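You operate a simulated robot arm through the tools that you are given. There is no shell and no other tool. Be economical: measure what you need, move in short steps, check, and stop when the job is done.

You run a simulated robot arm. Do the job below in one go: nothing can be reset, and whatever is moved stays where it is left.

JOB
Stand the cream connector in the grey nest, rub its flash off and put it in the green tray.
Fine: use the green abrasive pad and put it back.

The check looks at the end state, three seconds after you hand in, the way a careful person would. Anything else that was tipped, shoved, dropped, spilled or broken makes it a failure.

ROBOT AND FRAMES
A 5-joint arm with a two-finger parallel gripper, fixed in place. Base frame: the origin is at the foot of the arm, x ahead of it, y to its left, z up; the work surface is at about z = 0. Units: mm, degrees, N and s.
With the tool pointing down near the work surface it reaches from about 260 to 600 mm from the base axis. Its first joint turns from -66.0 to 66.0 degrees. The tool tilts only in the upright plane through the base axis and itself; it spins freely about its own axis. Payload 1.57 kg.
The tool frame sits at the grasp point between the pads (the TCP): z along the fingers, y along the line on which they close. The tips reach 30 mm beyond it. The gripper opens to 80 mm. The fingers are 17 mm wide and 12 mm thick; the gripper's body (40 by 82 mm) begins 80 mm behind the TCP.
Orientation is that of the tool frame in the base frame, as a unit quaternion [w, x, y, z]. With the fingers straight down and closing along the base's y, the tool's x points along the base's -x, its y along +y and its z along -z.

CONTROLS
- The arm moves only by the tool arm_command. Its argument "moves" is a list of rows, each an object (a shift or turn left out is 0, a gripper value left out holds the last) with "translation": the shift along the tool's x, y, z in units of 20 mm (1.0 is 20 mm), a list of three; "rot": the turn, a rotation vector about the tool's x, y, z in units of 6 degrees (1.0 is 6 degrees), a list of three. In form: [{"translation": [dx, dy, dz], "rot": [wx, wy, wz]}, ...]. A call has 1 to 8 rows; each row shifts and turns the commanded pose from where the row before left it, along the tool's axes as they then stand. "grip" is the gripper command, from -1 (shut) to 1 (fully open), values between in proportion, set as the call begins (left out, the last holds). A call with a number of a shift or a turn outside -1 to 1 is refused whole. Each row takes 0.2 s and may step no farther than 50 mm and 8.6 degrees from the row before; otherwise, or with a gripper value out of range, the whole call is refused. Where a pose cannot be reached the arm comes as near as it can. A force on the tool above 40 N (or 10 N above the force at the start of the call, whichever is more), or a blocked arm, ends the call early, and 0.2 s more pass. Each finger travels about 153 mm/s and halts on what it meets, pressing with about 39 N; the grip force reading is that of the motor and also rises with nothing between the fingers. The clock runs only during rows and for 0.2 s after the last one: add rows that do not move to give the fingers time. The reply holds the time, the measured pose of the TCP, the force on the tool along the base axes, the opening and the grip force, in the units named above and with some noise.
- Cameras (640 x 400 px; columns grow to the right, rows downward): "scene" is fixed at [47.8, 393, 527.1]; the picture's right is [-0.66, -0.75, 0.00], its down [-0.38, 0.34, -0.86] and it looks along [0.65, -0.57, -0.51] (base axes); focal length 284 px, centre (320, 200). "wrist" rides on the gripper at [72, -7, -122] in the tool frame; the picture's right is [0.09, 1.00, 0.00], its down [-0.84, 0.08, -0.54] and it looks along [-0.54, 0.05, 0.84] (tool axes); focal length 238 px, centre (320, 200). There is no depth. A picture from a camera that has moved, and an enlarged one, comes with that camera's place and axes in the base frame and with its lens. The place of the scene camera against the robot may be out by one fixed shift of up to 12 mm in any direction.
- capture(camera): a new picture of that camera. The clock stands still meanwhile.
- close_up(camera, box): a new picture of the part [left, top, right, bottom] of that camera's present view, enlarged. The clock stands still meanwhile.
- sign_off(): hands the job in; it is judged then, once.

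Work in short steps. Places have to be worked out from the pictures, the camera data and where the tool is seen: move nearer, look again, correct. Check each grasp and each placing, and mend what went wrong. You have 120 turns and 64 pictures in all, those below and enlarged ones among them. Open the gripper and draw the arm clear of the work before you hand the job in, unless the task says otherwise; then end with one line.

The tools are called by a JSON object that holds its "op" and its "data". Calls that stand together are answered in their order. arm_command: Moves the arm, as the interface text tells. Its arguments: {"type":"object","properties":{"moves":{"type":"array","items":{"type":"object","properties":{"translation":{"type":"array","items":{"type":"number"}},"rot":{"type":"array","items":{"type":"number"}}}}},"grip":{"type":"number"}},"required":["moves"]} The other tools are called the same way: capture (camera) takes a picture; close_up (camera, box) takes an enlarged picture of a part of a camera's view; sign_off () hands the job in.

At the start:

```text
t: 0.0
eef_pos: [359.2, -182.4, 390.3]
tcp_rot: [0.001, 0.0, 1.0, 0.001]
wrist_force: [0.2, 0.1, 0.0]
width: 80.0
grasp_force: 0.1
```

scene: 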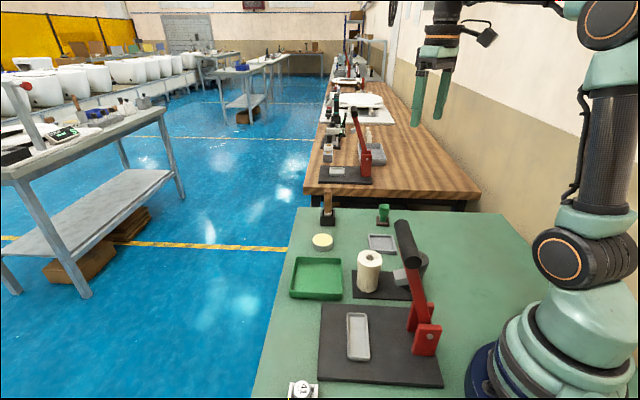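
wrist: 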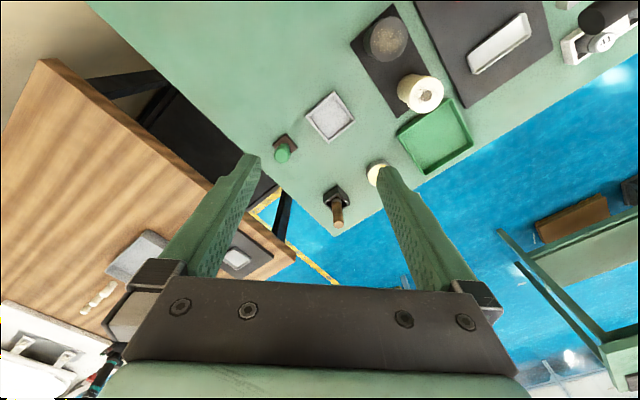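

The scene shows a work mat with a press, tray, spool, small tools. I'll enlarge the scene view to identify connector, nest and pad.

{"op": "close_up", "data": {"camera": "scene", "box": [260, 190, 460, 315]}}

{"op": "close_up", "data": {"camera": "scene", "box": [240, 290, 460, 400]}}

{"op": "close_up", "data": {"camera": "wrist", "box": [250, 0, 640, 240]}}

```text
3.20 times, centred on (360, 252) of scene
camera zoom: at [47.8, 393.0, 527.1], right [-0.66, -0.75, 0.0], down [-0.38, 0.34, -0.86], along [0.65, -0.57, -0.51], focal length 909 px, centre (192, 32)
```

zoom: 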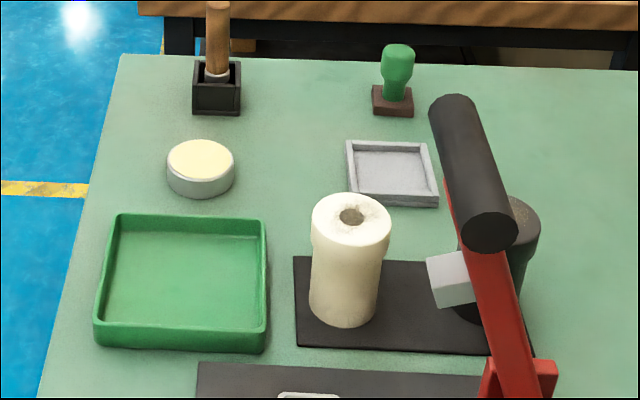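

```text
2.91 times, centred on (350, 345) of scene
camera zoom: at [47.8, 393.0, 527.1], right [-0.66, -0.75, 0.0], down [-0.38, 0.34, -0.86], along [0.65, -0.57, -0.51], focal length 826 px, centre (233, -222)
```

zoom: 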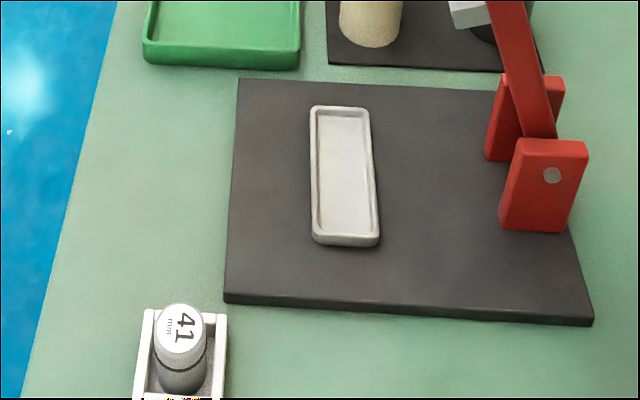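

```text
1.64 times, centred on (445, 120) of wrist
camera zoom: at [286.6, -188.4, 510.7], right [-0.09, 1.0, 0.0], down [0.84, 0.08, 0.54], along [0.54, 0.05, -0.84], focal length 391 px, centre (115, 331)
```

zoom: 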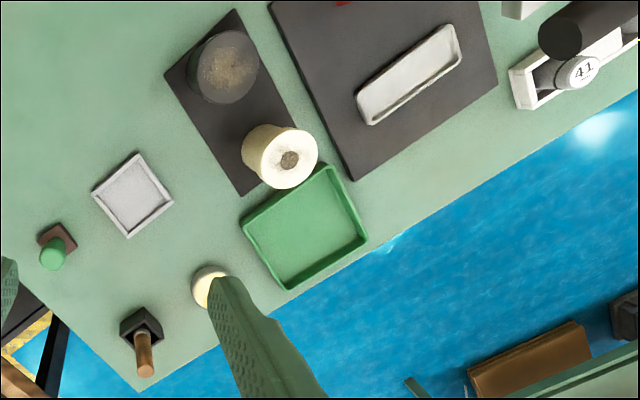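

The connector looks to be the cream spool near (342,5), the nest the grey square near (407,-156), the green-handled pad near (469,-248). I descend for a closer wrist view.

{"op": "arm_command", "data": {"moves": [{"translation": [0.42, 0.586, 1]}, {"translation": [0.42, 0.586, 1]}, {"translation": [0.42, 0.586, 1]}, {"translation": [0.42, 0.586, 1]}, {"translation": [0.42, 0.586, 1]}, {"translation": [0.42, 0.586, 1]}, {"translation": [0.42, 0.586, 1]}]}}

{"op": "capture", "data": {"camera": "wrist"}}

```text
t: 1.6
eef_pos: [300.1, -99.6, 249.2]
tcp_rot: [0.001, 0.0, 1.0, 0.0]
wrist_force: [0.1, 0.2, -0.2]
width: 79.8
grasp_force: 0.0
```

```text
58 pictures are left
camera wrist: at [227.6, -107.0, 370.6], right [-0.09, 1.0, 0.0], down [0.84, 0.08, 0.54], along [0.54, 0.05, -0.84], focal length 238 px, centre (320, 200)
```

wrist: 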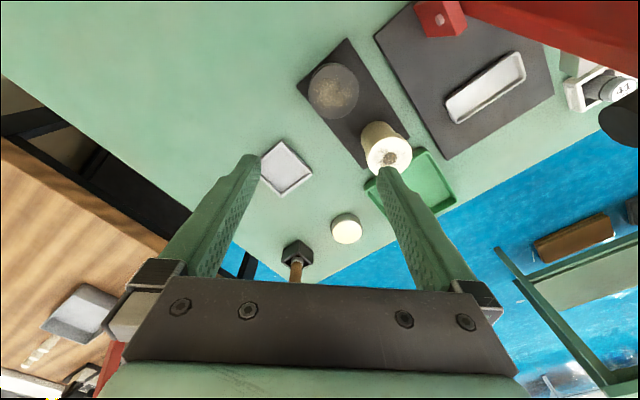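

Zooming on the connector, nest and neighbours.

{"op": "close_up", "data": {"camera": "wrist", "box": [290, 30, 450, 180]}}

{"op": "close_up", "data": {"camera": "wrist", "box": [240, 120, 400, 280]}}

{"op": "close_up", "data": {"camera": "scene", "box": [340, 200, 440, 310]}}

```text
2.67 times, centred on (370, 105) of wrist
camera zoom: at [227.6, -107.0, 370.6], right [-0.09, 1.0, 0.0], down [0.84, 0.08, 0.54], along [0.54, 0.05, -0.84], focal length 636 px, centre (187, 453)
```

zoom: 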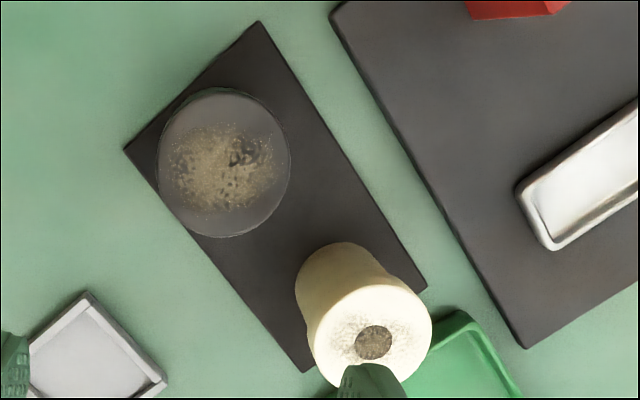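

```text
2.50 times, centred on (320, 200) of wrist
camera zoom: at [227.6, -107.0, 370.6], right [-0.09, 1.0, 0.0], down [0.84, 0.08, 0.54], along [0.54, 0.05, -0.84], focal length 596 px, centre (320, 200)
```

zoom: 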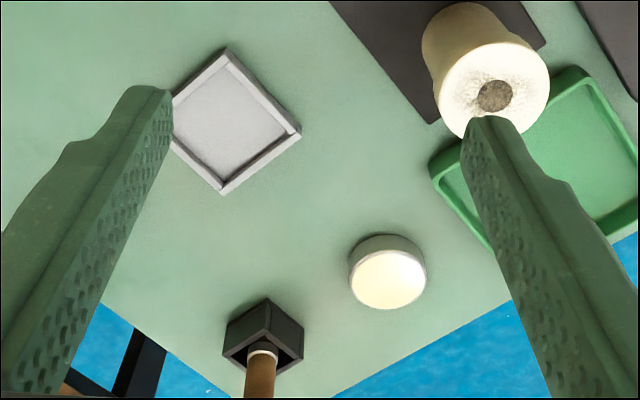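

```text
3.64 times, centred on (390, 255) of scene
camera zoom: at [47.8, 393.0, 527.1], right [-0.66, -0.75, 0.0], down [-0.38, 0.34, -0.86], along [0.65, -0.57, -0.51], focal length 1033 px, centre (66, 0)
```

zoom: 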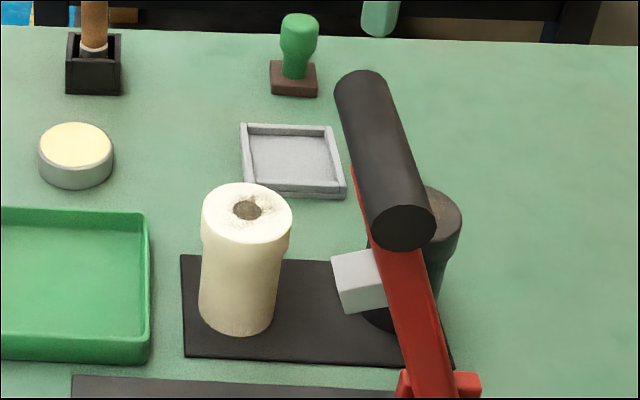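

Geometry so far: connector about Ø54×90 tall at (338,-8), nest 75 mm square at 45° centred (407,-156), press handle end near (258,23,244) to be avoided. Next I go look at the green pad and file from closer.

{"op": "arm_command", "data": {"moves": [{"translation": [-0.5, -0.94, 0.31]}, {"translation": [-0.5, -0.94, 0.31]}, {"translation": [-0.5, -0.94, 0.31]}, {"translation": [-0.5, -0.94, 0.31]}, {"translation": [-0.5, -0.94, 0.31]}, {"translation": [-0.5, -0.94, 0.31]}, {"translation": [-0.5, -0.94, 0.31]}, {"translation": [-0.5, -0.94, 0.31]}]}}

{"op": "capture", "data": {"camera": "wrist"}}

{"op": "close_up", "data": {"camera": "scene", "box": [310, 190, 400, 250]}}

```text
t: 3.4
eef_pos: [381.4, -252.2, 202.1]
tcp_rot: [0.0, 0.001, 1.0, 0.0]
wrist_force: [0.0, -0.1, -0.1]
width: 80.0
grasp_force: 0.1
```

```text
54 pictures are left
camera wrist: at [307.6, -257.8, 323.4], right [-0.09, 1.0, 0.0], down [0.84, 0.08, 0.54], along [0.54, 0.05, -0.84], focal length 238 px, centre (320, 200)
```

wrist: 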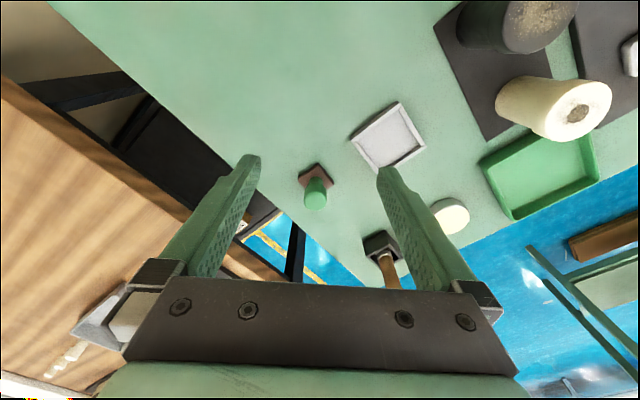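

```text
6.67 times, centred on (355, 220) of scene
camera zoom: at [47.8, 393.0, 527.1], right [-0.66, -0.75, 0.0], down [-0.38, 0.34, -0.86], along [0.65, -0.57, -0.51], focal length 1894 px, centre (87, 67)
```

zoom: 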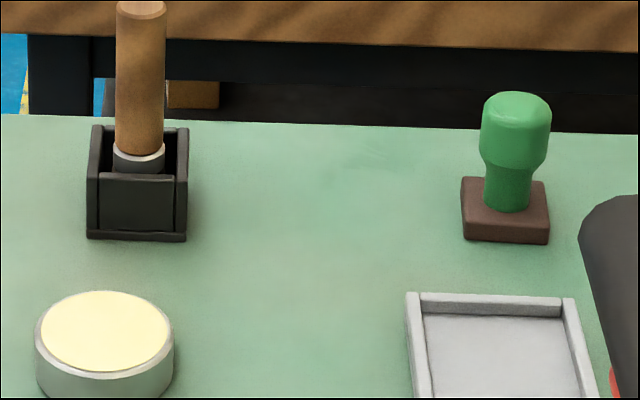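

{"op": "close_up", "data": {"camera": "wrist", "box": [270, 140, 370, 220]}}

{"op": "close_up", "data": {"camera": "wrist", "box": [440, 0, 640, 160]}}

```text
5.00 times, centred on (320, 180) of wrist
camera zoom: at [307.6, -257.8, 323.4], right [-0.09, 1.0, 0.0], down [0.84, 0.08, 0.54], along [0.54, 0.05, -0.84], focal length 1192 px, centre (320, 300)
```

zoom: 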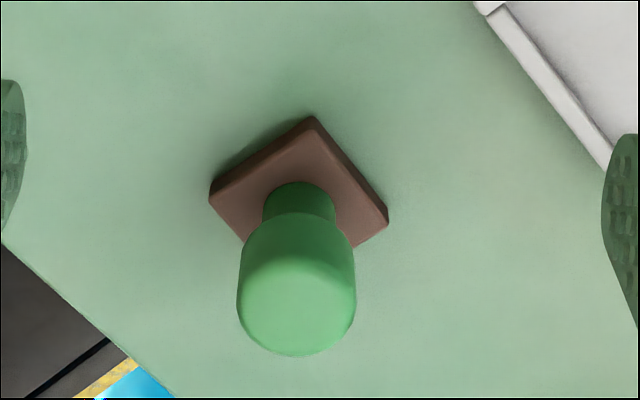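

```text
2.50 times, centred on (540, 80) of wrist
camera zoom: at [307.6, -257.8, 323.4], right [-0.09, 1.0, 0.0], down [0.84, 0.08, 0.54], along [0.54, 0.05, -0.84], focal length 596 px, centre (-230, 500)
```

zoom: 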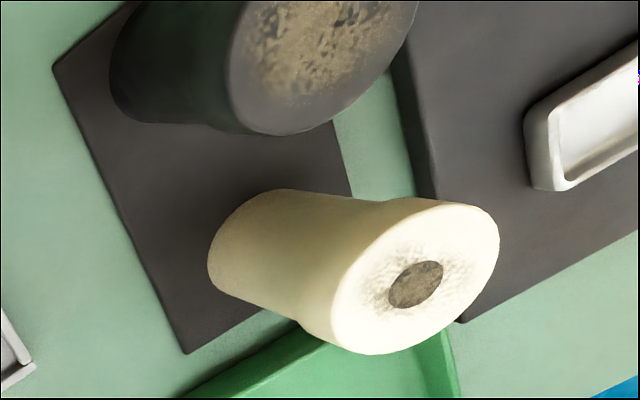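

The pad is a ~38 mm brown abrasive block with a green knob at about (476,-249), ~65 tall. For the connector I'll spin the tool -90° so the camera stays at -y, away from the press handle.

{"op": "arm_command", "data": {"moves": [{"rot": [0, 0, -1]}, {"rot": [0, 0, -1]}, {"rot": [0, 0, -1]}, {"rot": [0, 0, -1]}, {"rot": [0, 0, -1]}, {"rot": [0, 0, -1]}, {"rot": [0, 0, -1]}, {"rot": [0, 0, -1]}]}}

{"op": "arm_command", "data": {"moves": [{"rot": [0, 0, -1]}, {"rot": [0, 0, -1]}, {"rot": [0, 0, -1]}, {"rot": [0, 0, -1]}, {"rot": [0, 0, -1]}, {"rot": [0, 0, -1]}, {"rot": [0, 0, -1]}]}}

```text
t: 5.2
eef_pos: [380.8, -250.4, 200.6]
tcp_rot: [0.0, -0.408, 0.913, 0.0]
wrist_force: [0.1, -0.1, -0.9]
width: 79.8
grasp_force: 0.1
```

```text
t: 6.8
eef_pos: [380.8, -251.3, 200.9]
tcp_rot: [0.0, 0.707, -0.707, 0.001]
wrist_force: [0.4, -0.7, 1.1]
width: 79.9
grasp_force: 0.1
```

Orientation as planned (tool x = -y, tool y = -x). Move toward the connector, staying short of it, and look.

{"op": "arm_command", "data": {"moves": [{"translation": [-0.88, 0.27, 0.0]}, {"translation": [-0.88, 0.27, 0.0]}, {"translation": [-0.88, 0.27, 0.0]}, {"translation": [-0.88, 0.27, 0.0]}, {"translation": [-0.88, 0.27, 0.0]}, {"translation": [-0.88, 0.27, 0.0]}, {"translation": [-0.88, 0.27, 0.0]}, {"translation": [-0.88, 0.27, 0.0]}]}}

{"op": "capture", "data": {"camera": "wrist"}}

```text
t: 8.6
eef_pos: [337.4, -111.3, 200.2]
tcp_rot: [0.0, -0.707, 0.707, 0.0]
wrist_force: [0.3, 0.2, 0.9]
width: 80.0
grasp_force: 0.1
```

```text
50 pictures are left
camera wrist: at [343.3, -182.4, 321.1], right [-1.0, -0.09, 0.0], down [-0.08, 0.84, 0.54], along [-0.05, 0.54, -0.84], focal length 238 px, centre (320, 200)
```

wrist: 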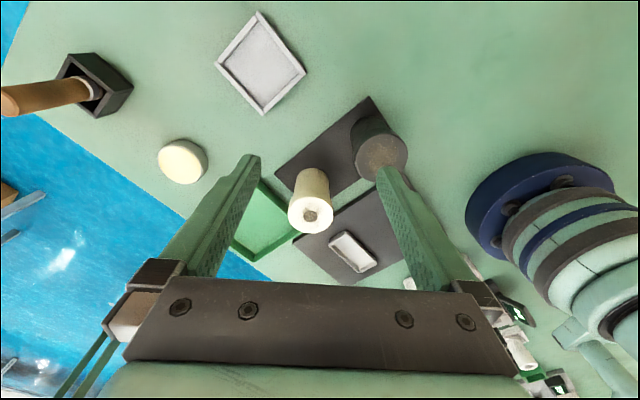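

Connector estimated near (338,-10). I move above it at z≈200 and look again.

{"op": "arm_command", "data": {"moves": [{"translation": [-0.84, 0, 0.0]}, {"translation": [-0.84, 0, 0.0]}, {"translation": [-0.84, 0, 0.0]}, {"translation": [-0.84, 0, 0.0]}, {"translation": [-0.84, 0, 0.0]}, {"translation": [-0.84, 0, 0.0]}]}}

{"op": "capture", "data": {"camera": "wrist"}}

{"op": "capture", "data": {"camera": "scene"}}

```text
t: 10.0
eef_pos: [336.8, -9.6, 200.5]
tcp_rot: [0.0, -0.707, 0.707, 0.001]
wrist_force: [-0.6, -0.3, -0.8]
width: 80.0
grasp_force: 0.2
```

```text
49 pictures are left
camera wrist: at [342.8, -80.4, 321.9], right [-1.0, -0.09, 0.0], down [-0.08, 0.84, 0.54], along [-0.05, 0.54, -0.84], focal length 238 px, centre (320, 200)
```

wrist: 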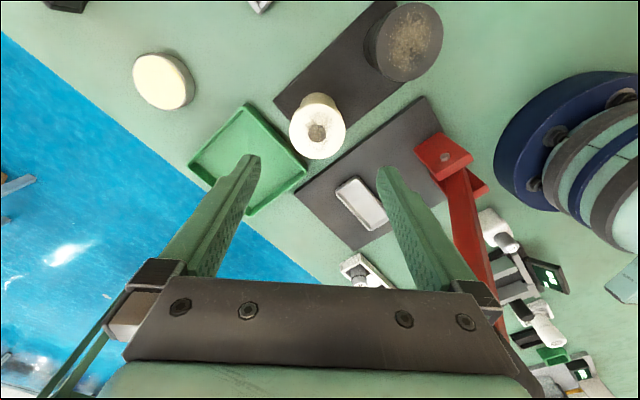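

```text
48 pictures are left
```

scene: 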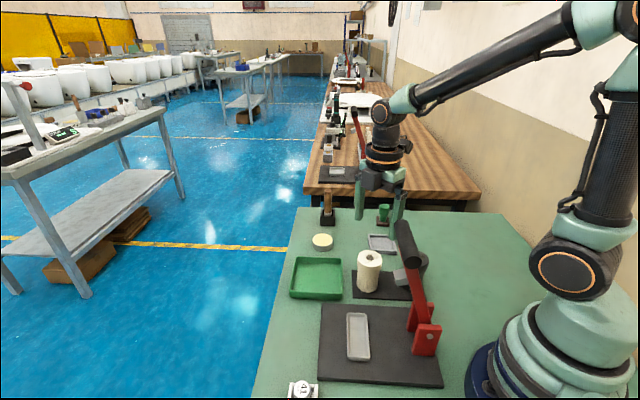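

Hole triangulates to (339,-8.5), top at ~85; the arm is well clear of the press handle. Descend in two stages.

{"op": "arm_command", "data": {"moves": [{"translation": [-0.05, -0.12, 0.0]}, {"translation": [0, 0, 1]}, {"translation": [0, 0, 1]}, {"translation": [0, 0, 1]}, {"translation": [0, 0, 1]}]}}

{"op": "capture", "data": {"camera": "wrist"}}

{"op": "close_up", "data": {"camera": "scene", "box": [320, 200, 440, 310]}}

```text
t: 11.2
eef_pos: [337.8, -7.0, 119.6]
tcp_rot: [0.0, -0.707, 0.708, 0.001]
wrist_force: [0.0, 0.2, -0.5]
width: 80.2
grasp_force: 0.1
```

```text
47 pictures are left
camera wrist: at [343.4, -78.7, 240.2], right [-1.0, -0.09, 0.0], down [-0.08, 0.84, 0.54], along [-0.05, 0.54, -0.84], focal length 238 px, centre (320, 200)
```

wrist: 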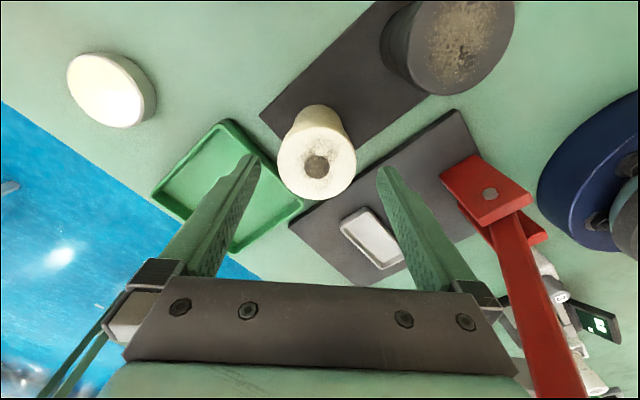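

```text
3.64 times, centred on (380, 255) of scene
camera zoom: at [47.8, 393.0, 527.1], right [-0.66, -0.75, 0.0], down [-0.38, 0.34, -0.86], along [0.65, -0.57, -0.51], focal length 1033 px, centre (102, 0)
```

zoom: 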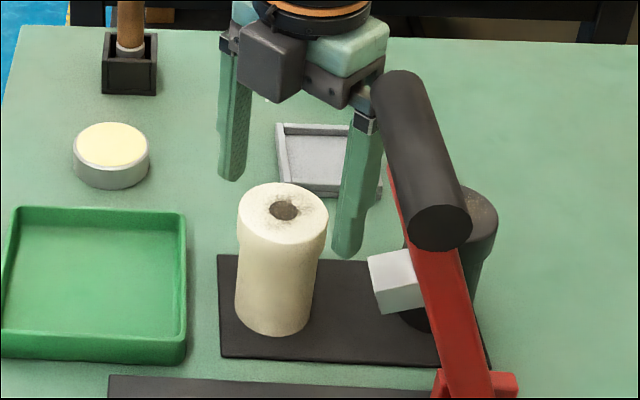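

Fingers straddle the connector (centre ≈(339.5,-8.5), Ø54, top ≈ 90). Descend to z≈66 and close on the head.

{"op": "arm_command", "data": {"moves": [{"translation": [0.06, -0.08, 0.9]}, {"translation": [0, 0, 0.9]}, {"translation": [0, 0, 0.85]}]}}

{"op": "arm_command", "data": {"moves": [{}, {}, {}], "grip": -1}}

```text
t: 12.0
eef_pos: [340.6, -11.0, 64.3]
tcp_rot: [0.0, -0.707, 0.707, 0.0]
wrist_force: [-0.5, 0.5, 0.7]
width: 79.9
grasp_force: 0.1
```

```text
t: 12.8
eef_pos: [339.7, -12.3, 64.9]
tcp_rot: [0.0, 0.707, -0.707, -0.001]
wrist_force: [-0.3, 0.3, 0.0]
width: 54.9
grasp_force: 38.9
```

Gripped at 54.9 mm. Lift straight up and check.

{"op": "arm_command", "data": {"moves": [{"translation": [0, 0, -0.5]}, {"translation": [0, 0, -1]}, {"translation": [0, 0, -1]}, {"translation": [0, 0, -1]}, {"translation": [0, 0, -0.5]}]}}

{"op": "close_up", "data": {"camera": "scene", "box": [280, 130, 440, 310]}}

```text
t: 14.0
eef_pos: [340.1, -10.7, 148.7]
tcp_rot: [0.0, 0.707, -0.707, 0.0]
wrist_force: [-0.7, 1.0, -0.8]
width: 53.8
grasp_force: 38.5
```

```text
2.22 times, centred on (360, 220) of scene
camera zoom: at [47.8, 393.0, 527.1], right [-0.66, -0.75, 0.0], down [-0.38, 0.34, -0.86], along [0.65, -0.57, -0.51], focal length 631 px, centre (231, 156)
```

zoom: 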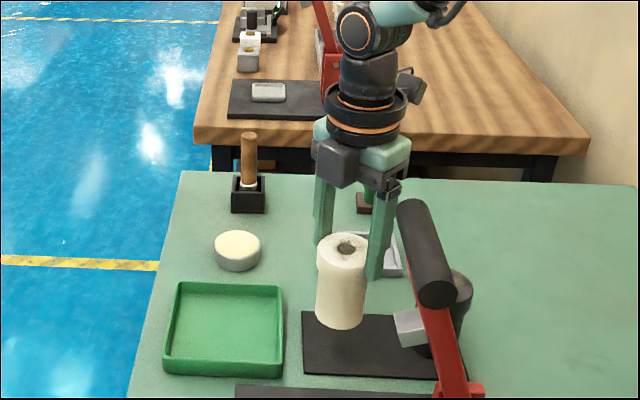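

Held cleanly upright. Move partway toward the nest and look at the nest from this low height.

{"op": "arm_command", "data": {"moves": [{"translation": [0.867, -0.575, 0]}, {"translation": [0.867, -0.575, 0]}, {"translation": [0.867, -0.575, 0]}, {"translation": [0.867, -0.575, 0]}, {"translation": [0.867, -0.575, 0]}, {"translation": [0.867, -0.575, 0]}]}}

{"op": "capture", "data": {"camera": "wrist"}}

```text
t: 15.4
eef_pos: [413.3, -111.7, 146.6]
tcp_rot: [0.0, 0.707, -0.707, 0.0]
wrist_force: [0.6, 0.7, -0.6]
width: 53.8
grasp_force: 38.8
```

```text
44 pictures are left
camera wrist: at [417.8, -183.4, 268.6], right [-1.0, -0.09, 0.0], down [-0.08, 0.84, 0.54], along [-0.05, 0.54, -0.84], focal length 238 px, centre (320, 200)
```

wrist: 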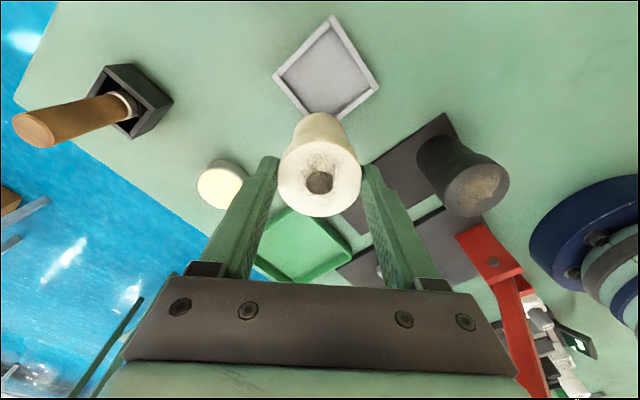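

The part appears lower in the fingers than when gripped — it may have slipped. I check in the scene.

{"op": "close_up", "data": {"camera": "scene", "box": [300, 150, 440, 290]}}

{"op": "close_up", "data": {"camera": "wrist", "box": [240, 0, 400, 230]}}

```text
2.86 times, centred on (370, 220) of scene
camera zoom: at [47.8, 393.0, 527.1], right [-0.66, -0.75, 0.0], down [-0.38, 0.34, -0.86], along [0.65, -0.57, -0.51], focal length 812 px, centre (177, 143)
```

zoom: 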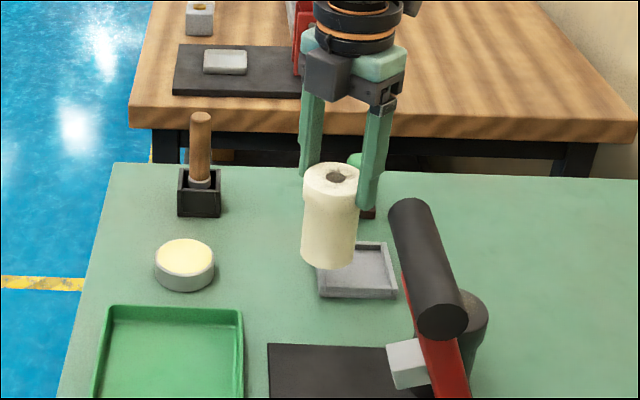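

```text
1.74 times, centred on (320, 115) of wrist
camera zoom: at [417.8, -183.4, 268.6], right [-1.0, -0.09, 0.0], down [-0.08, 0.84, 0.54], along [-0.05, 0.54, -0.84], focal length 414 px, centre (320, 348)
```

zoom: 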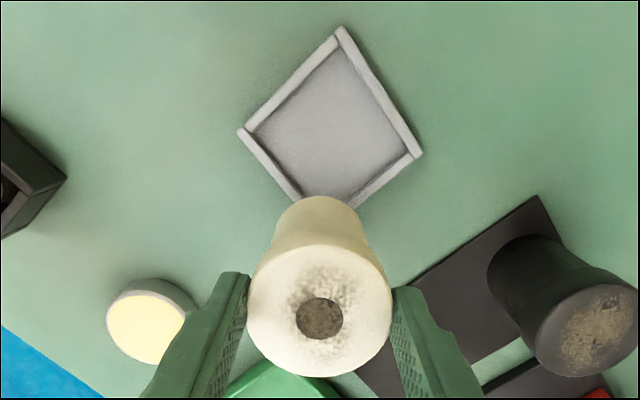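

It slid ~30 mm in the fingers but now sits steady: bottom ≈45 above the surface, centred at the TCP. Nest centre refines to (409.3,-155.5). Move gently over it.

{"op": "arm_command", "data": {"moves": [{"translation": [0.36, 0.035, 0]}, {"translation": [0.37, 0.035, 0]}, {"translation": [0.37, 0.035, 0]}, {"translation": [0.37, 0.03, 0]}, {"translation": [0.36, 0.03, 0]}, {"translation": [0.36, 0.03, 0]}, {}]}}

{"op": "capture", "data": {"camera": "wrist"}}

{"op": "close_up", "data": {"camera": "scene", "box": [310, 150, 430, 270]}}

```text
t: 17.0
eef_pos: [407.5, -158.8, 148.1]
tcp_rot: [0.0, 0.708, -0.707, 0.0]
wrist_force: [0.3, 0.1, -0.9]
width: 54.0
grasp_force: 39.1
```

```text
41 pictures are left
camera wrist: at [413.2, -229.7, 268.8], right [-1.0, -0.09, 0.0], down [-0.08, 0.84, 0.54], along [-0.05, 0.54, -0.84], focal length 238 px, centre (320, 200)
```

wrist: 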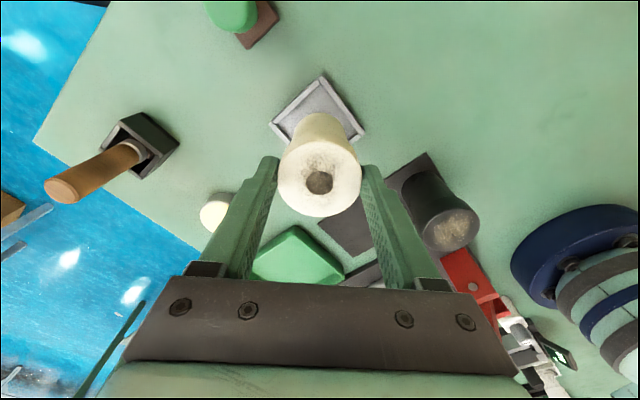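

```text
3.33 times, centred on (370, 210) of scene
camera zoom: at [47.8, 393.0, 527.1], right [-0.66, -0.75, 0.0], down [-0.38, 0.34, -0.86], along [0.65, -0.57, -0.51], focal length 947 px, centre (153, 167)
```

zoom: 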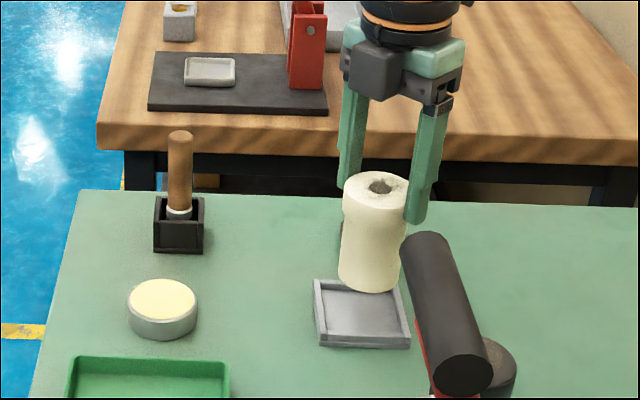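

No further slip. Lower 22 mm, then re-read.

{"op": "arm_command", "data": {"moves": [{"translation": [0, 0, 0.4]}, {"translation": [0, 0, 0.4]}, {"translation": [0, 0, 0.3]}, {}]}}

{"op": "arm_command", "data": {"moves": [{}]}}

{"op": "close_up", "data": {"camera": "scene", "box": [330, 180, 410, 260]}}

{"op": "close_up", "data": {"camera": "wrist", "box": [240, 60, 400, 220]}}

```text
t: 18.0
eef_pos: [406.9, -158.2, 125.7]
tcp_rot: [0.0, -0.707, 0.707, 0.0]
wrist_force: [0.5, 0.4, -0.9]
width: 53.7
grasp_force: 39.2
```

```text
t: 18.4
eef_pos: [405.9, -157.6, 125.2]
tcp_rot: [0.0, -0.707, 0.707, -0.001]
wrist_force: [0.6, 0.9, -1.1]
width: 53.8
grasp_force: 39.0
```

```text
5.00 times, centred on (370, 220) of scene
camera zoom: at [47.8, 393.0, 527.1], right [-0.66, -0.75, 0.0], down [-0.38, 0.34, -0.86], along [0.65, -0.57, -0.51], focal length 1420 px, centre (70, 100)
```

zoom: 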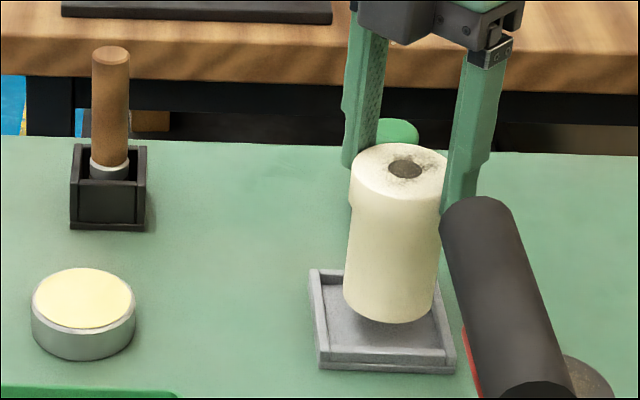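

```text
2.50 times, centred on (320, 140) of wrist
camera zoom: at [412.6, -228.8, 246.3], right [-1.0, -0.09, 0.0], down [-0.08, 0.84, 0.54], along [-0.05, 0.54, -0.84], focal length 596 px, centre (320, 350)
```

zoom: 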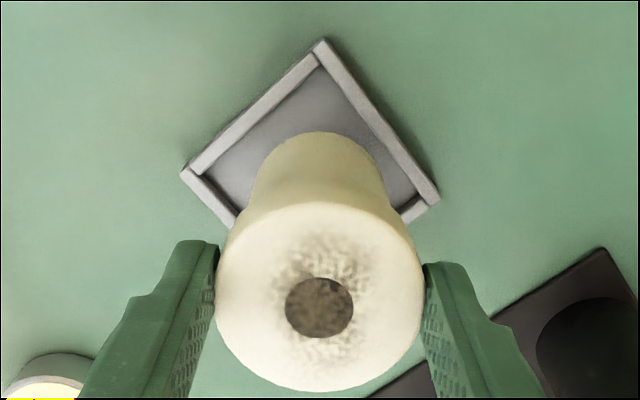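

Part centre ≈(406,-157), nest centre (409.4,-155.4); shift (+3,+2) and lower gently.

{"op": "arm_command", "data": {"moves": [{"translation": [-0.1, -0.16, 0]}, {"translation": [0, 0, 0.3]}, {"translation": [0, 0, 0.3]}, {}]}}

{"op": "close_up", "data": {"camera": "scene", "box": [330, 180, 410, 260]}}

```text
t: 19.4
eef_pos: [411.4, -154.9, 112.4]
tcp_rot: [0.0, 0.707, -0.707, -0.001]
wrist_force: [0.5, -0.8, -2.3]
width: 54.1
grasp_force: 39.0
```

```text
5.00 times, centred on (370, 220) of scene
camera zoom: at [47.8, 393.0, 527.1], right [-0.66, -0.75, 0.0], down [-0.38, 0.34, -0.86], along [0.65, -0.57, -0.51], focal length 1420 px, centre (70, 100)
```

zoom: 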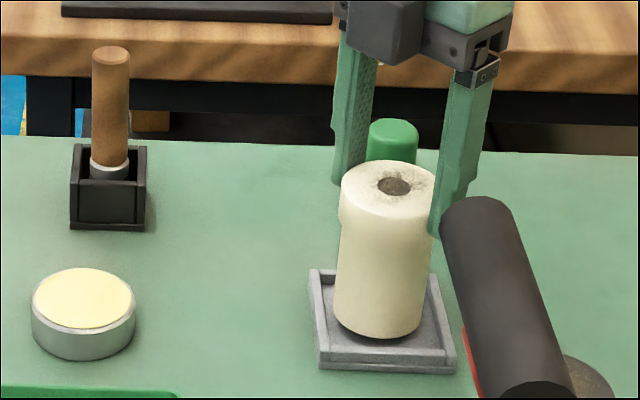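

Nearly in; inside the walls. Lower in 2 mm steps watching force.

{"op": "arm_command", "data": {"moves": [{"translation": [0, 0, 0.1]}, {"translation": [0, 0, 0.1]}, {"translation": [0, 0, 0.1]}]}}

{"op": "arm_command", "data": {"moves": [{"translation": [0, 0, 0.1]}]}}

{"op": "close_up", "data": {"camera": "scene", "box": [340, 190, 400, 250]}}

```text
t: 20.2
eef_pos: [409.9, -154.8, 107.8]
tcp_rot: [0.0, 0.707, -0.707, 0.0]
wrist_force: [0.7, 0.3, -0.9]
width: 54.1
grasp_force: 39.1
```

```text
t: 20.6
eef_pos: [408.9, -155.1, 104.7]
tcp_rot: [0.0, -0.707, 0.707, 0.001]
wrist_force: [0.4, 0.3, -2.3]
width: 54.0
grasp_force: 38.9
```

```text
6.67 times, centred on (370, 220) of scene
camera zoom: at [47.8, 393.0, 527.1], right [-0.66, -0.75, 0.0], down [-0.38, 0.34, -0.86], along [0.65, -0.57, -0.51], focal length 1894 px, centre (-13, 67)
```

zoom: 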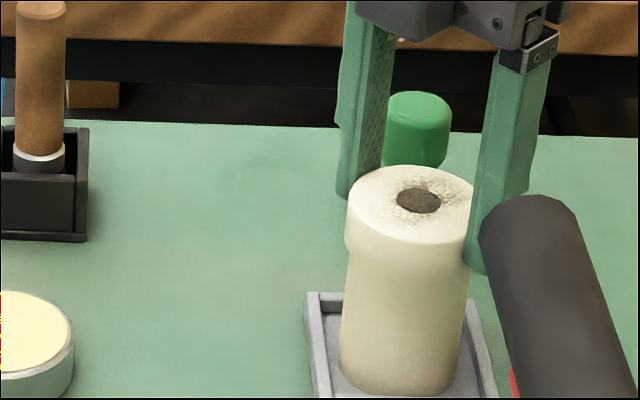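

No contact yet; continue.

{"op": "arm_command", "data": {"moves": [{"translation": [0, 0, 0.1]}, {}]}}

{"op": "arm_command", "data": {"moves": [{"translation": [0, 0, 0.1]}, {}]}}

{"op": "arm_command", "data": {"moves": [{"translation": [0, 0, 0.1]}, {}]}}

{"op": "close_up", "data": {"camera": "scene", "box": [340, 200, 400, 260]}}

```text
t: 21.2
eef_pos: [409.6, -154.2, 104.4]
tcp_rot: [0.0, -0.707, 0.707, 0.0]
wrist_force: [-10.5, 1.9, 30.2]
width: 54.0
grasp_force: 39.1
```

```text
t: 21.8
eef_pos: [411.1, -154.8, 102.9]
tcp_rot: [0.0, -0.707, 0.708, -0.002]
wrist_force: [-7.2, -1.6, 32.2]
width: 53.9
grasp_force: 38.7
```

```text
t: 22.4
eef_pos: [411.8, -155.4, 100.3]
tcp_rot: [-0.001, 0.708, -0.707, 0.002]
wrist_force: [-6.6, -0.2, 35.1]
width: 54.2
grasp_force: 39.1
```

```text
6.67 times, centred on (370, 230) of scene
camera zoom: at [47.7, 393.0, 527.1], right [-0.66, -0.75, 0.0], down [-0.38, 0.34, -0.86], along [0.65, -0.57, -0.51], focal length 1894 px, centre (-13, 0)
```

zoom: 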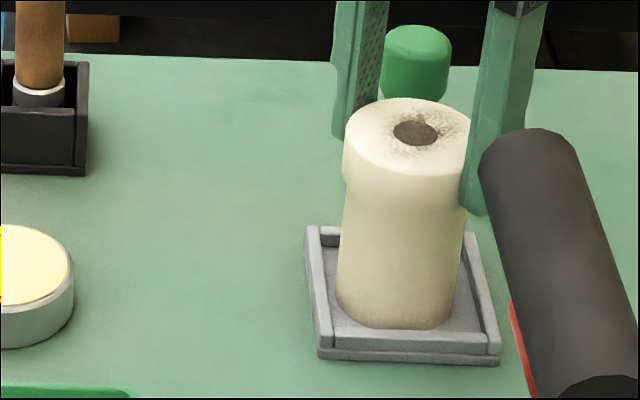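

Seated (contact at TCP≈104.5). Release and rise.

{"op": "arm_command", "data": {"moves": [{"translation": [0, 0, -0.15]}, {}]}}

{"op": "arm_command", "data": {"moves": [{}, {}], "grip": 1}}

{"op": "arm_command", "data": {"moves": [{"translation": [0, 0, -1]}, {"translation": [0, 0, -1]}, {"translation": [0, 0, -1]}, {"translation": [0, 0, -1]}]}}

{"op": "capture", "data": {"camera": "wrist"}}

{"op": "close_up", "data": {"camera": "scene", "box": [310, 190, 430, 270]}}

```text
t: 23.0
eef_pos: [409.8, -155.1, 100.7]
tcp_rot: [-0.001, -0.707, 0.707, 0.003]
wrist_force: [0.7, 0.0, 0.8]
width: 54.4
grasp_force: 39.2
```

```text
t: 23.6
eef_pos: [409.7, -155.4, 100.9]
tcp_rot: [0.0, -0.707, 0.707, 0.0]
wrist_force: [0.2, -0.4, 0.2]
width: 79.9
grasp_force: 0.0
```

```text
t: 24.6
eef_pos: [409.2, -156.8, 184.3]
tcp_rot: [-0.001, -0.707, 0.707, 0.0]
wrist_force: [0.8, 0.7, -0.5]
width: 80.1
grasp_force: 0.1
```

```text
34 pictures are left
camera wrist: at [413.9, -228.1, 304.9], right [-1.0, -0.09, 0.0], down [-0.08, 0.84, 0.54], along [-0.05, 0.54, -0.84], focal length 238 px, centre (320, 200)
```

wrist: 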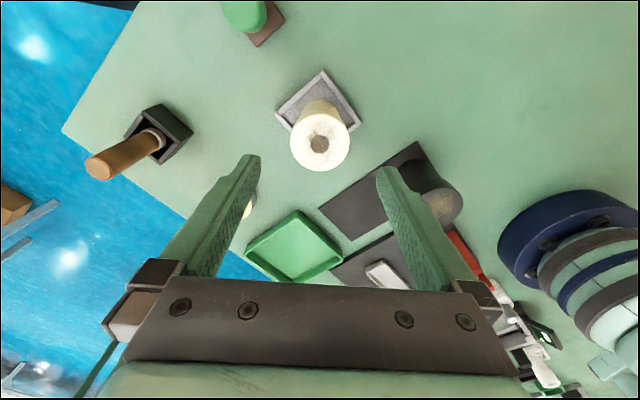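

```text
5.00 times, centred on (370, 230) of scene
camera zoom: at [47.8, 393.0, 527.1], right [-0.66, -0.75, 0.0], down [-0.38, 0.34, -0.86], along [0.65, -0.57, -0.51], focal length 1420 px, centre (70, 50)
```

zoom: 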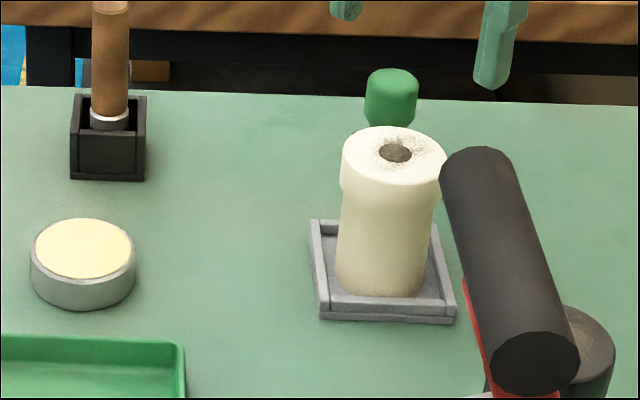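

Connector stands in the nest at ≈(409,-154). Now go above the green pad.

{"op": "arm_command", "data": {"moves": [{"translation": [0.76, -0.55, 0]}, {"translation": [0.76, -0.55, 0]}, {"translation": [0.76, -0.55, 0]}, {"translation": [0.76, -0.55, 0]}, {"translation": [0.76, -0.55, 0.35]}, {"translation": [0.75, -0.55, 0.35]}, {}]}}

{"op": "capture", "data": {"camera": "wrist"}}

```text
t: 26.2
eef_pos: [474.7, -246.8, 169.0]
tcp_rot: [0.001, 0.707, -0.707, 0.0]
wrist_force: [0.3, -0.4, 0.8]
width: 80.0
grasp_force: 0.1
```

```text
32 pictures are left
camera wrist: at [480.1, -317.4, 289.7], right [-1.0, -0.09, 0.0], down [-0.08, 0.84, 0.54], along [-0.05, 0.54, -0.84], focal length 238 px, centre (320, 200)
```

wrist: 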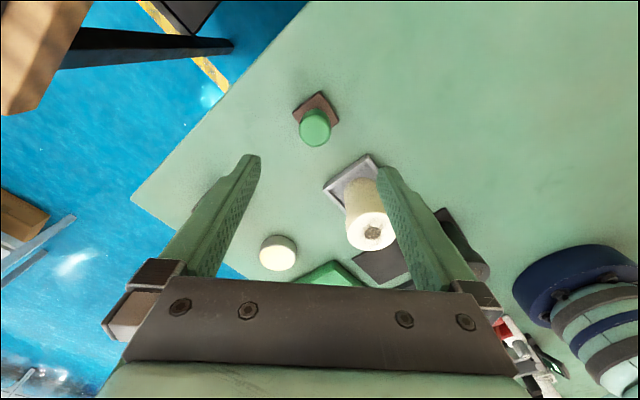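

Pad estimated at ≈(477,-250). Descend to z≈118 (tips above the knob) and look again.

{"op": "arm_command", "data": {"moves": [{"translation": [0.08, -0.06, 0.85]}, {"translation": [0.08, -0.06, 0.85]}, {"translation": [0, 0, 0.85]}, {}]}}

{"op": "close_up", "data": {"camera": "wrist", "box": [220, 80, 420, 220]}}

```text
t: 27.2
eef_pos: [479.6, -247.8, 117.4]
tcp_rot: [0.0, 0.707, -0.707, 0.0]
wrist_force: [-0.2, 0.4, 0.4]
width: 79.7
grasp_force: 0.0
```

```text
2.86 times, centred on (320, 150) of wrist
camera zoom: at [485.1, -320.4, 238.5], right [-1.0, -0.09, 0.0], down [-0.08, 0.84, 0.54], along [-0.05, 0.54, -0.84], focal length 681 px, centre (320, 343)
```

zoom: 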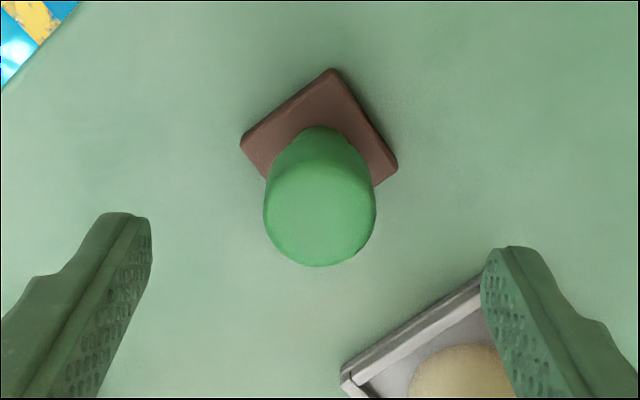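

Pad at (478.7,-249), TCP aligned. Descend to z≈49 and grip the knob.

{"op": "arm_command", "data": {"moves": [{"translation": [0.05, 0.03, 0.85]}, {"translation": [0, 0, 0.85]}, {"translation": [0, 0, 0.85]}, {"translation": [0, 0, 0.85]}, {}]}}

{"op": "arm_command", "data": {"moves": [{}, {}, {}, {}], "grip": -1}}

{"op": "close_up", "data": {"camera": "scene", "box": [320, 170, 440, 250]}}

```text
t: 28.4
eef_pos: [477.9, -248.9, 48.2]
tcp_rot: [0.0, -0.707, 0.707, 0.0]
wrist_force: [0.3, -0.8, -0.2]
width: 79.9
grasp_force: 0.1
```

```text
t: 29.4
eef_pos: [478.7, -249.7, 50.5]
tcp_rot: [0.0, 0.707, -0.707, 0.0]
wrist_force: [0.9, -0.3, 0.4]
width: 30.4
grasp_force: 38.9
```

```text
5.00 times, centred on (380, 210) of scene
camera zoom: at [47.8, 393.0, 527.1], right [-0.66, -0.75, 0.0], down [-0.38, 0.34, -0.86], along [0.65, -0.57, -0.51], focal length 1420 px, centre (20, 150)
```

zoom: 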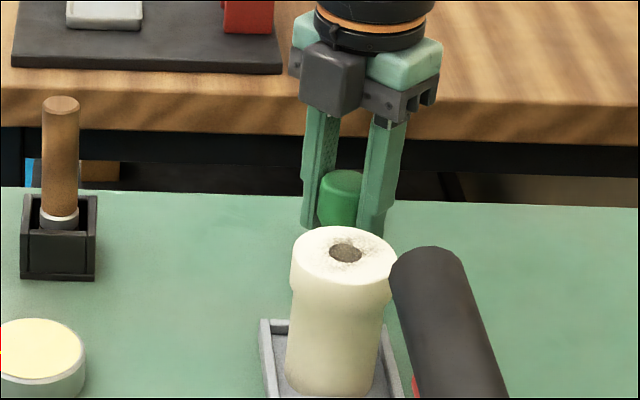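

Gripped (30.4 mm). Return pose: (478.5,-249.3,49.5). Lift gently and check for slip.

{"op": "arm_command", "data": {"moves": [{"translation": [0, 0, -0.25]}, {"translation": [0, 0, -0.5]}, {"translation": [0, 0, -0.75]}, {"translation": [0, 0, -1]}, {"translation": [0, 0, -1]}, {"translation": [0, 0, -1]}, {"translation": [0, 0, -1]}, {"translation": [0, 0, -1]}]}}

{"op": "capture", "data": {"camera": "wrist"}}

{"op": "close_up", "data": {"camera": "scene", "box": [320, 110, 440, 230]}}

```text
t: 31.2
eef_pos: [476.0, -251.1, 179.7]
tcp_rot: [0.0, -0.707, 0.707, 0.0]
wrist_force: [0.1, -0.7, -0.6]
width: 30.4
grasp_force: 39.2
```

```text
29 pictures are left
camera wrist: at [482.1, -322.3, 300.5], right [-1.0, -0.09, 0.0], down [-0.08, 0.84, 0.54], along [-0.05, 0.54, -0.84], focal length 238 px, centre (320, 200)
```

wrist: 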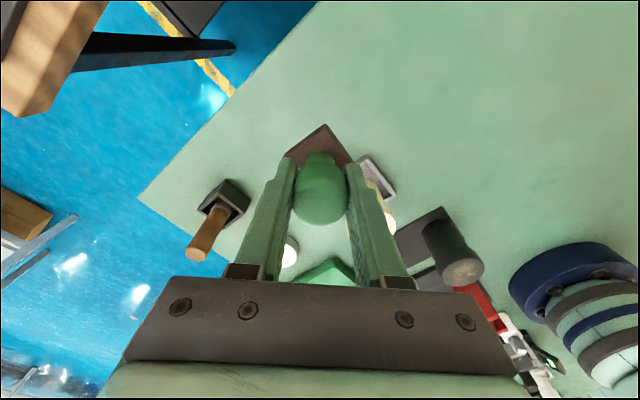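

```text
3.33 times, centred on (380, 170) of scene
camera zoom: at [47.8, 393.0, 527.1], right [-0.66, -0.75, 0.0], down [-0.38, 0.34, -0.86], along [0.65, -0.57, -0.51], focal length 947 px, centre (120, 300)
```

zoom: 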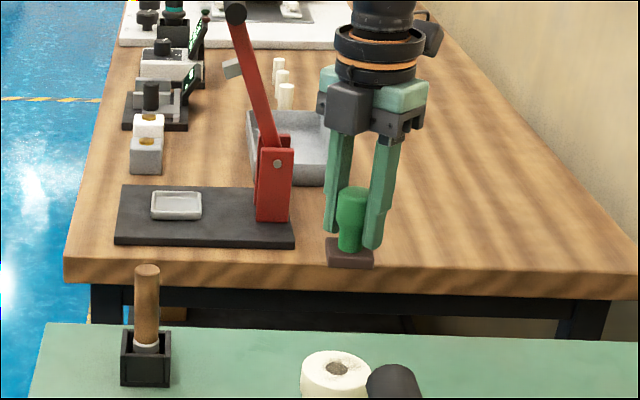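

Pad is held firmly, bottom ≈130. Move over the connector.

{"op": "arm_command", "data": {"moves": [{"translation": [-0.795, 0.56, 0]}, {"translation": [-0.795, 0.56, 0]}, {"translation": [-0.795, 0.56, 0]}, {"translation": [-0.795, 0.56, 0]}, {"translation": [-0.795, 0.56, 0]}, {"translation": [-0.795, 0.56, 0]}, {}]}}

{"op": "arm_command", "data": {"moves": [{"translation": [0, 0, 0.4]}, {"translation": [0, 0, 0.4]}, {"translation": [0, 0, 0.4]}, {}]}}

{"op": "close_up", "data": {"camera": "scene", "box": [320, 150, 440, 250]}}

```text
t: 32.8
eef_pos: [409.5, -154.9, 178.6]
tcp_rot: [0.0, -0.707, 0.707, -0.001]
wrist_force: [-0.1, -1.0, -0.3]
width: 30.0
grasp_force: 39.1
```

```text
t: 33.8
eef_pos: [409.9, -155.7, 155.0]
tcp_rot: [0.0, 0.707, -0.707, 0.0]
wrist_force: [0.7, 0.2, -0.6]
width: 30.2
grasp_force: 38.8
```

```text
4.00 times, centred on (380, 200) of scene
camera zoom: at [47.8, 393.0, 527.1], right [-0.66, -0.75, 0.0], down [-0.38, 0.34, -0.86], along [0.65, -0.57, -0.51], focal length 1136 px, centre (80, 200)
```

zoom: 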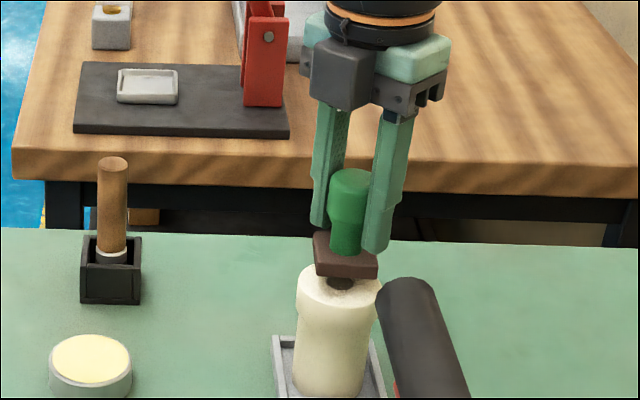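

Pad is ~15 mm above the top. Approach in small steps.

{"op": "arm_command", "data": {"moves": [{"translation": [0, 0, 0.2]}, {"translation": [0, 0, 0.2]}, {}]}}

{"op": "arm_command", "data": {"moves": [{"translation": [0, 0, 0.1]}, {}]}}

{"op": "arm_command", "data": {"moves": [{"translation": [0, 0, 0.1]}, {}]}}

```text
t: 34.6
eef_pos: [410.8, -155.1, 147.5]
tcp_rot: [0.001, 0.707, -0.707, 0.0]
wrist_force: [0.6, -0.7, -0.3]
width: 30.5
grasp_force: 39.2
```

```text
t: 35.2
eef_pos: [411.7, -156.1, 144.3]
tcp_rot: [-0.001, 0.707, -0.707, 0.0]
wrist_force: [0.8, -0.1, -0.7]
width: 30.4
grasp_force: 39.2
```

```text
t: 35.8
eef_pos: [411.1, -154.0, 142.4]
tcp_rot: [0.0, 0.707, -0.707, 0.0]
wrist_force: [0.4, -0.3, -0.9]
width: 30.3
grasp_force: 39.1
```

Still free; continue in 1 mm steps.

{"op": "arm_command", "data": {"moves": [{"translation": [0, 0, 0.05]}, {}]}}

{"op": "arm_command", "data": {"moves": [{"translation": [0, 0, 0.05]}, {}]}}

{"op": "arm_command", "data": {"moves": [{"translation": [0, 0, 0.05]}, {}]}}

```text
t: 36.4
eef_pos: [409.9, -154.8, 141.7]
tcp_rot: [0.0, -0.707, 0.707, 0.0]
wrist_force: [-1.6, 0.2, -0.3]
width: 30.3
grasp_force: 38.7
```

```text
t: 37.0
eef_pos: [410.3, -155.7, 141.9]
tcp_rot: [0.001, 0.708, -0.707, 0.0]
wrist_force: [-0.4, 0.7, -1.6]
width: 30.3
grasp_force: 38.9
```

```text
t: 37.6
eef_pos: [410.6, -154.3, 141.4]
tcp_rot: [0.0, -0.707, 0.707, 0.001]
wrist_force: [-1.5, -1.0, 5.8]
width: 30.4
grasp_force: 38.5
```

Contact at ~6 N. Begin rubbing strokes of ±8 mm in both directions.

{"op": "arm_command", "data": {"moves": [{"translation": [0, 0.4, 0.01]}, {"translation": [0, -0.4, 0]}, {"translation": [0, -0.4, 0]}, {"translation": [0, 0.4, 0]}, {"translation": [0.4, 0, 0]}, {"translation": [-0.4, 0, 0]}, {"translation": [-0.4, 0, 0]}, {"translation": [0.4, 0, 0]}]}}

{"op": "arm_command", "data": {"moves": [{"translation": [0.3, 0.3, 0]}, {"translation": [-0.3, -0.3, 0]}, {"translation": [-0.3, -0.3, 0]}, {"translation": [0.3, 0.3, 0]}, {"translation": [0.3, -0.3, 0]}, {"translation": [-0.3, 0.3, 0]}, {"translation": [-0.3, 0.3, 0]}, {"translation": [0.3, -0.3, 0]}]}}

{"op": "close_up", "data": {"camera": "scene", "box": [330, 160, 420, 250]}}

```text
t: 39.4
eef_pos: [410.0, -154.1, 140.9]
tcp_rot: [0.0, 0.708, -0.706, 0.001]
wrist_force: [-0.1, 6.2, 18.7]
width: 30.1
grasp_force: 39.1
```

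```text
t: 41.2
eef_pos: [408.7, -154.8, 139.6]
tcp_rot: [-0.001, -0.707, 0.707, 0.001]
wrist_force: [-2.1, 2.3, 11.8]
width: 30.2
grasp_force: 38.7
```

```text
4.44 times, centred on (375, 205) of scene
camera zoom: at [47.7, 393.0, 527.1], right [-0.66, -0.75, 0.0], down [-0.38, 0.34, -0.86], along [0.65, -0.57, -0.51], focal length 1262 px, centre (76, 178)
```

zoom: 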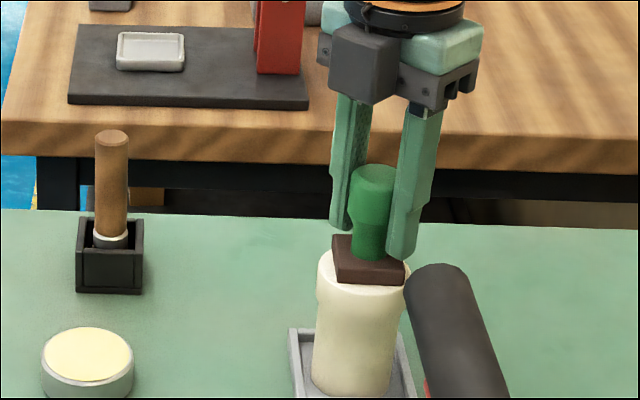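

Good contact at 12–19 N and everything stable. More strokes.

{"op": "arm_command", "data": {"moves": [{"translation": [0, 0.5, 0]}, {"translation": [0, -0.5, 0]}, {"translation": [0, -0.5, 0]}, {"translation": [0, 0.5, 0]}, {"translation": [0.5, 0, 0]}, {"translation": [-0.5, 0, 0]}, {"translation": [-0.5, 0, 0]}, {"translation": [0.5, 0, 0]}]}}

{"op": "arm_command", "data": {"moves": [{"translation": [0.35, 0.35, 0]}, {"translation": [-0.35, -0.35, 0]}, {"translation": [-0.35, -0.35, 0]}, {"translation": [0.35, 0.35, 0]}, {"translation": [0.35, -0.35, 0]}, {"translation": [-0.35, 0.35, 0]}, {"translation": [-0.35, 0.35, 0]}, {"translation": [0.35, -0.35, 0]}]}}

{"op": "arm_command", "data": {"moves": [{"translation": [0, 0, -0.5]}, {"translation": [0, 0, -1]}, {"translation": [0.9, 0, -0.5]}, {"translation": [0.9, 0, 0]}, {"translation": [0.9, 0, 0]}, {}]}}

{"op": "close_up", "data": {"camera": "scene", "box": [330, 190, 420, 260]}}

{"op": "capture", "data": {"camera": "wrist"}}

```text
t: 43.0
eef_pos: [410.8, -155.2, 139.6]
tcp_rot: [0.0, 0.708, -0.706, 0.0]
wrist_force: [0.1, 4.7, 12.4]
width: 30.4
grasp_force: 39.1
```

```text
t: 44.8
eef_pos: [410.4, -156.2, 142.1]
tcp_rot: [0.0, 0.707, -0.707, 0.0]
wrist_force: [0.0, -0.5, -1.5]
width: 30.1
grasp_force: 39.5
```

```text
t: 46.2
eef_pos: [409.7, -210.4, 178.9]
tcp_rot: [0.0, -0.707, 0.707, 0.0]
wrist_force: [0.3, 0.2, -1.3]
width: 30.3
grasp_force: 38.7
```

```text
5.71 times, centred on (375, 225) of scene
camera zoom: at [47.8, 393.0, 527.1], right [-0.66, -0.75, 0.0], down [-0.38, 0.34, -0.86], along [0.65, -0.57, -0.51], focal length 1623 px, centre (6, 57)
```

zoom: 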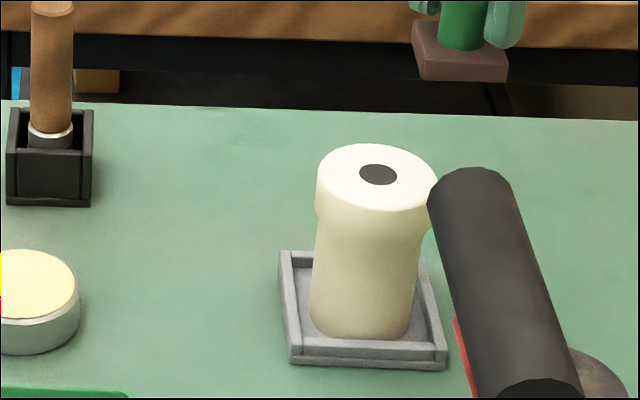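

```text
24 pictures are left
camera wrist: at [415.8, -281.3, 299.8], right [-1.0, -0.09, 0.0], down [-0.08, 0.84, 0.54], along [-0.05, 0.54, -0.84], focal length 238 px, centre (320, 200)
```

wrist: 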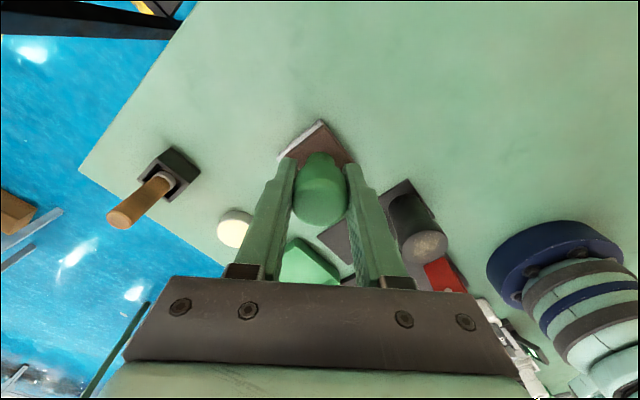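

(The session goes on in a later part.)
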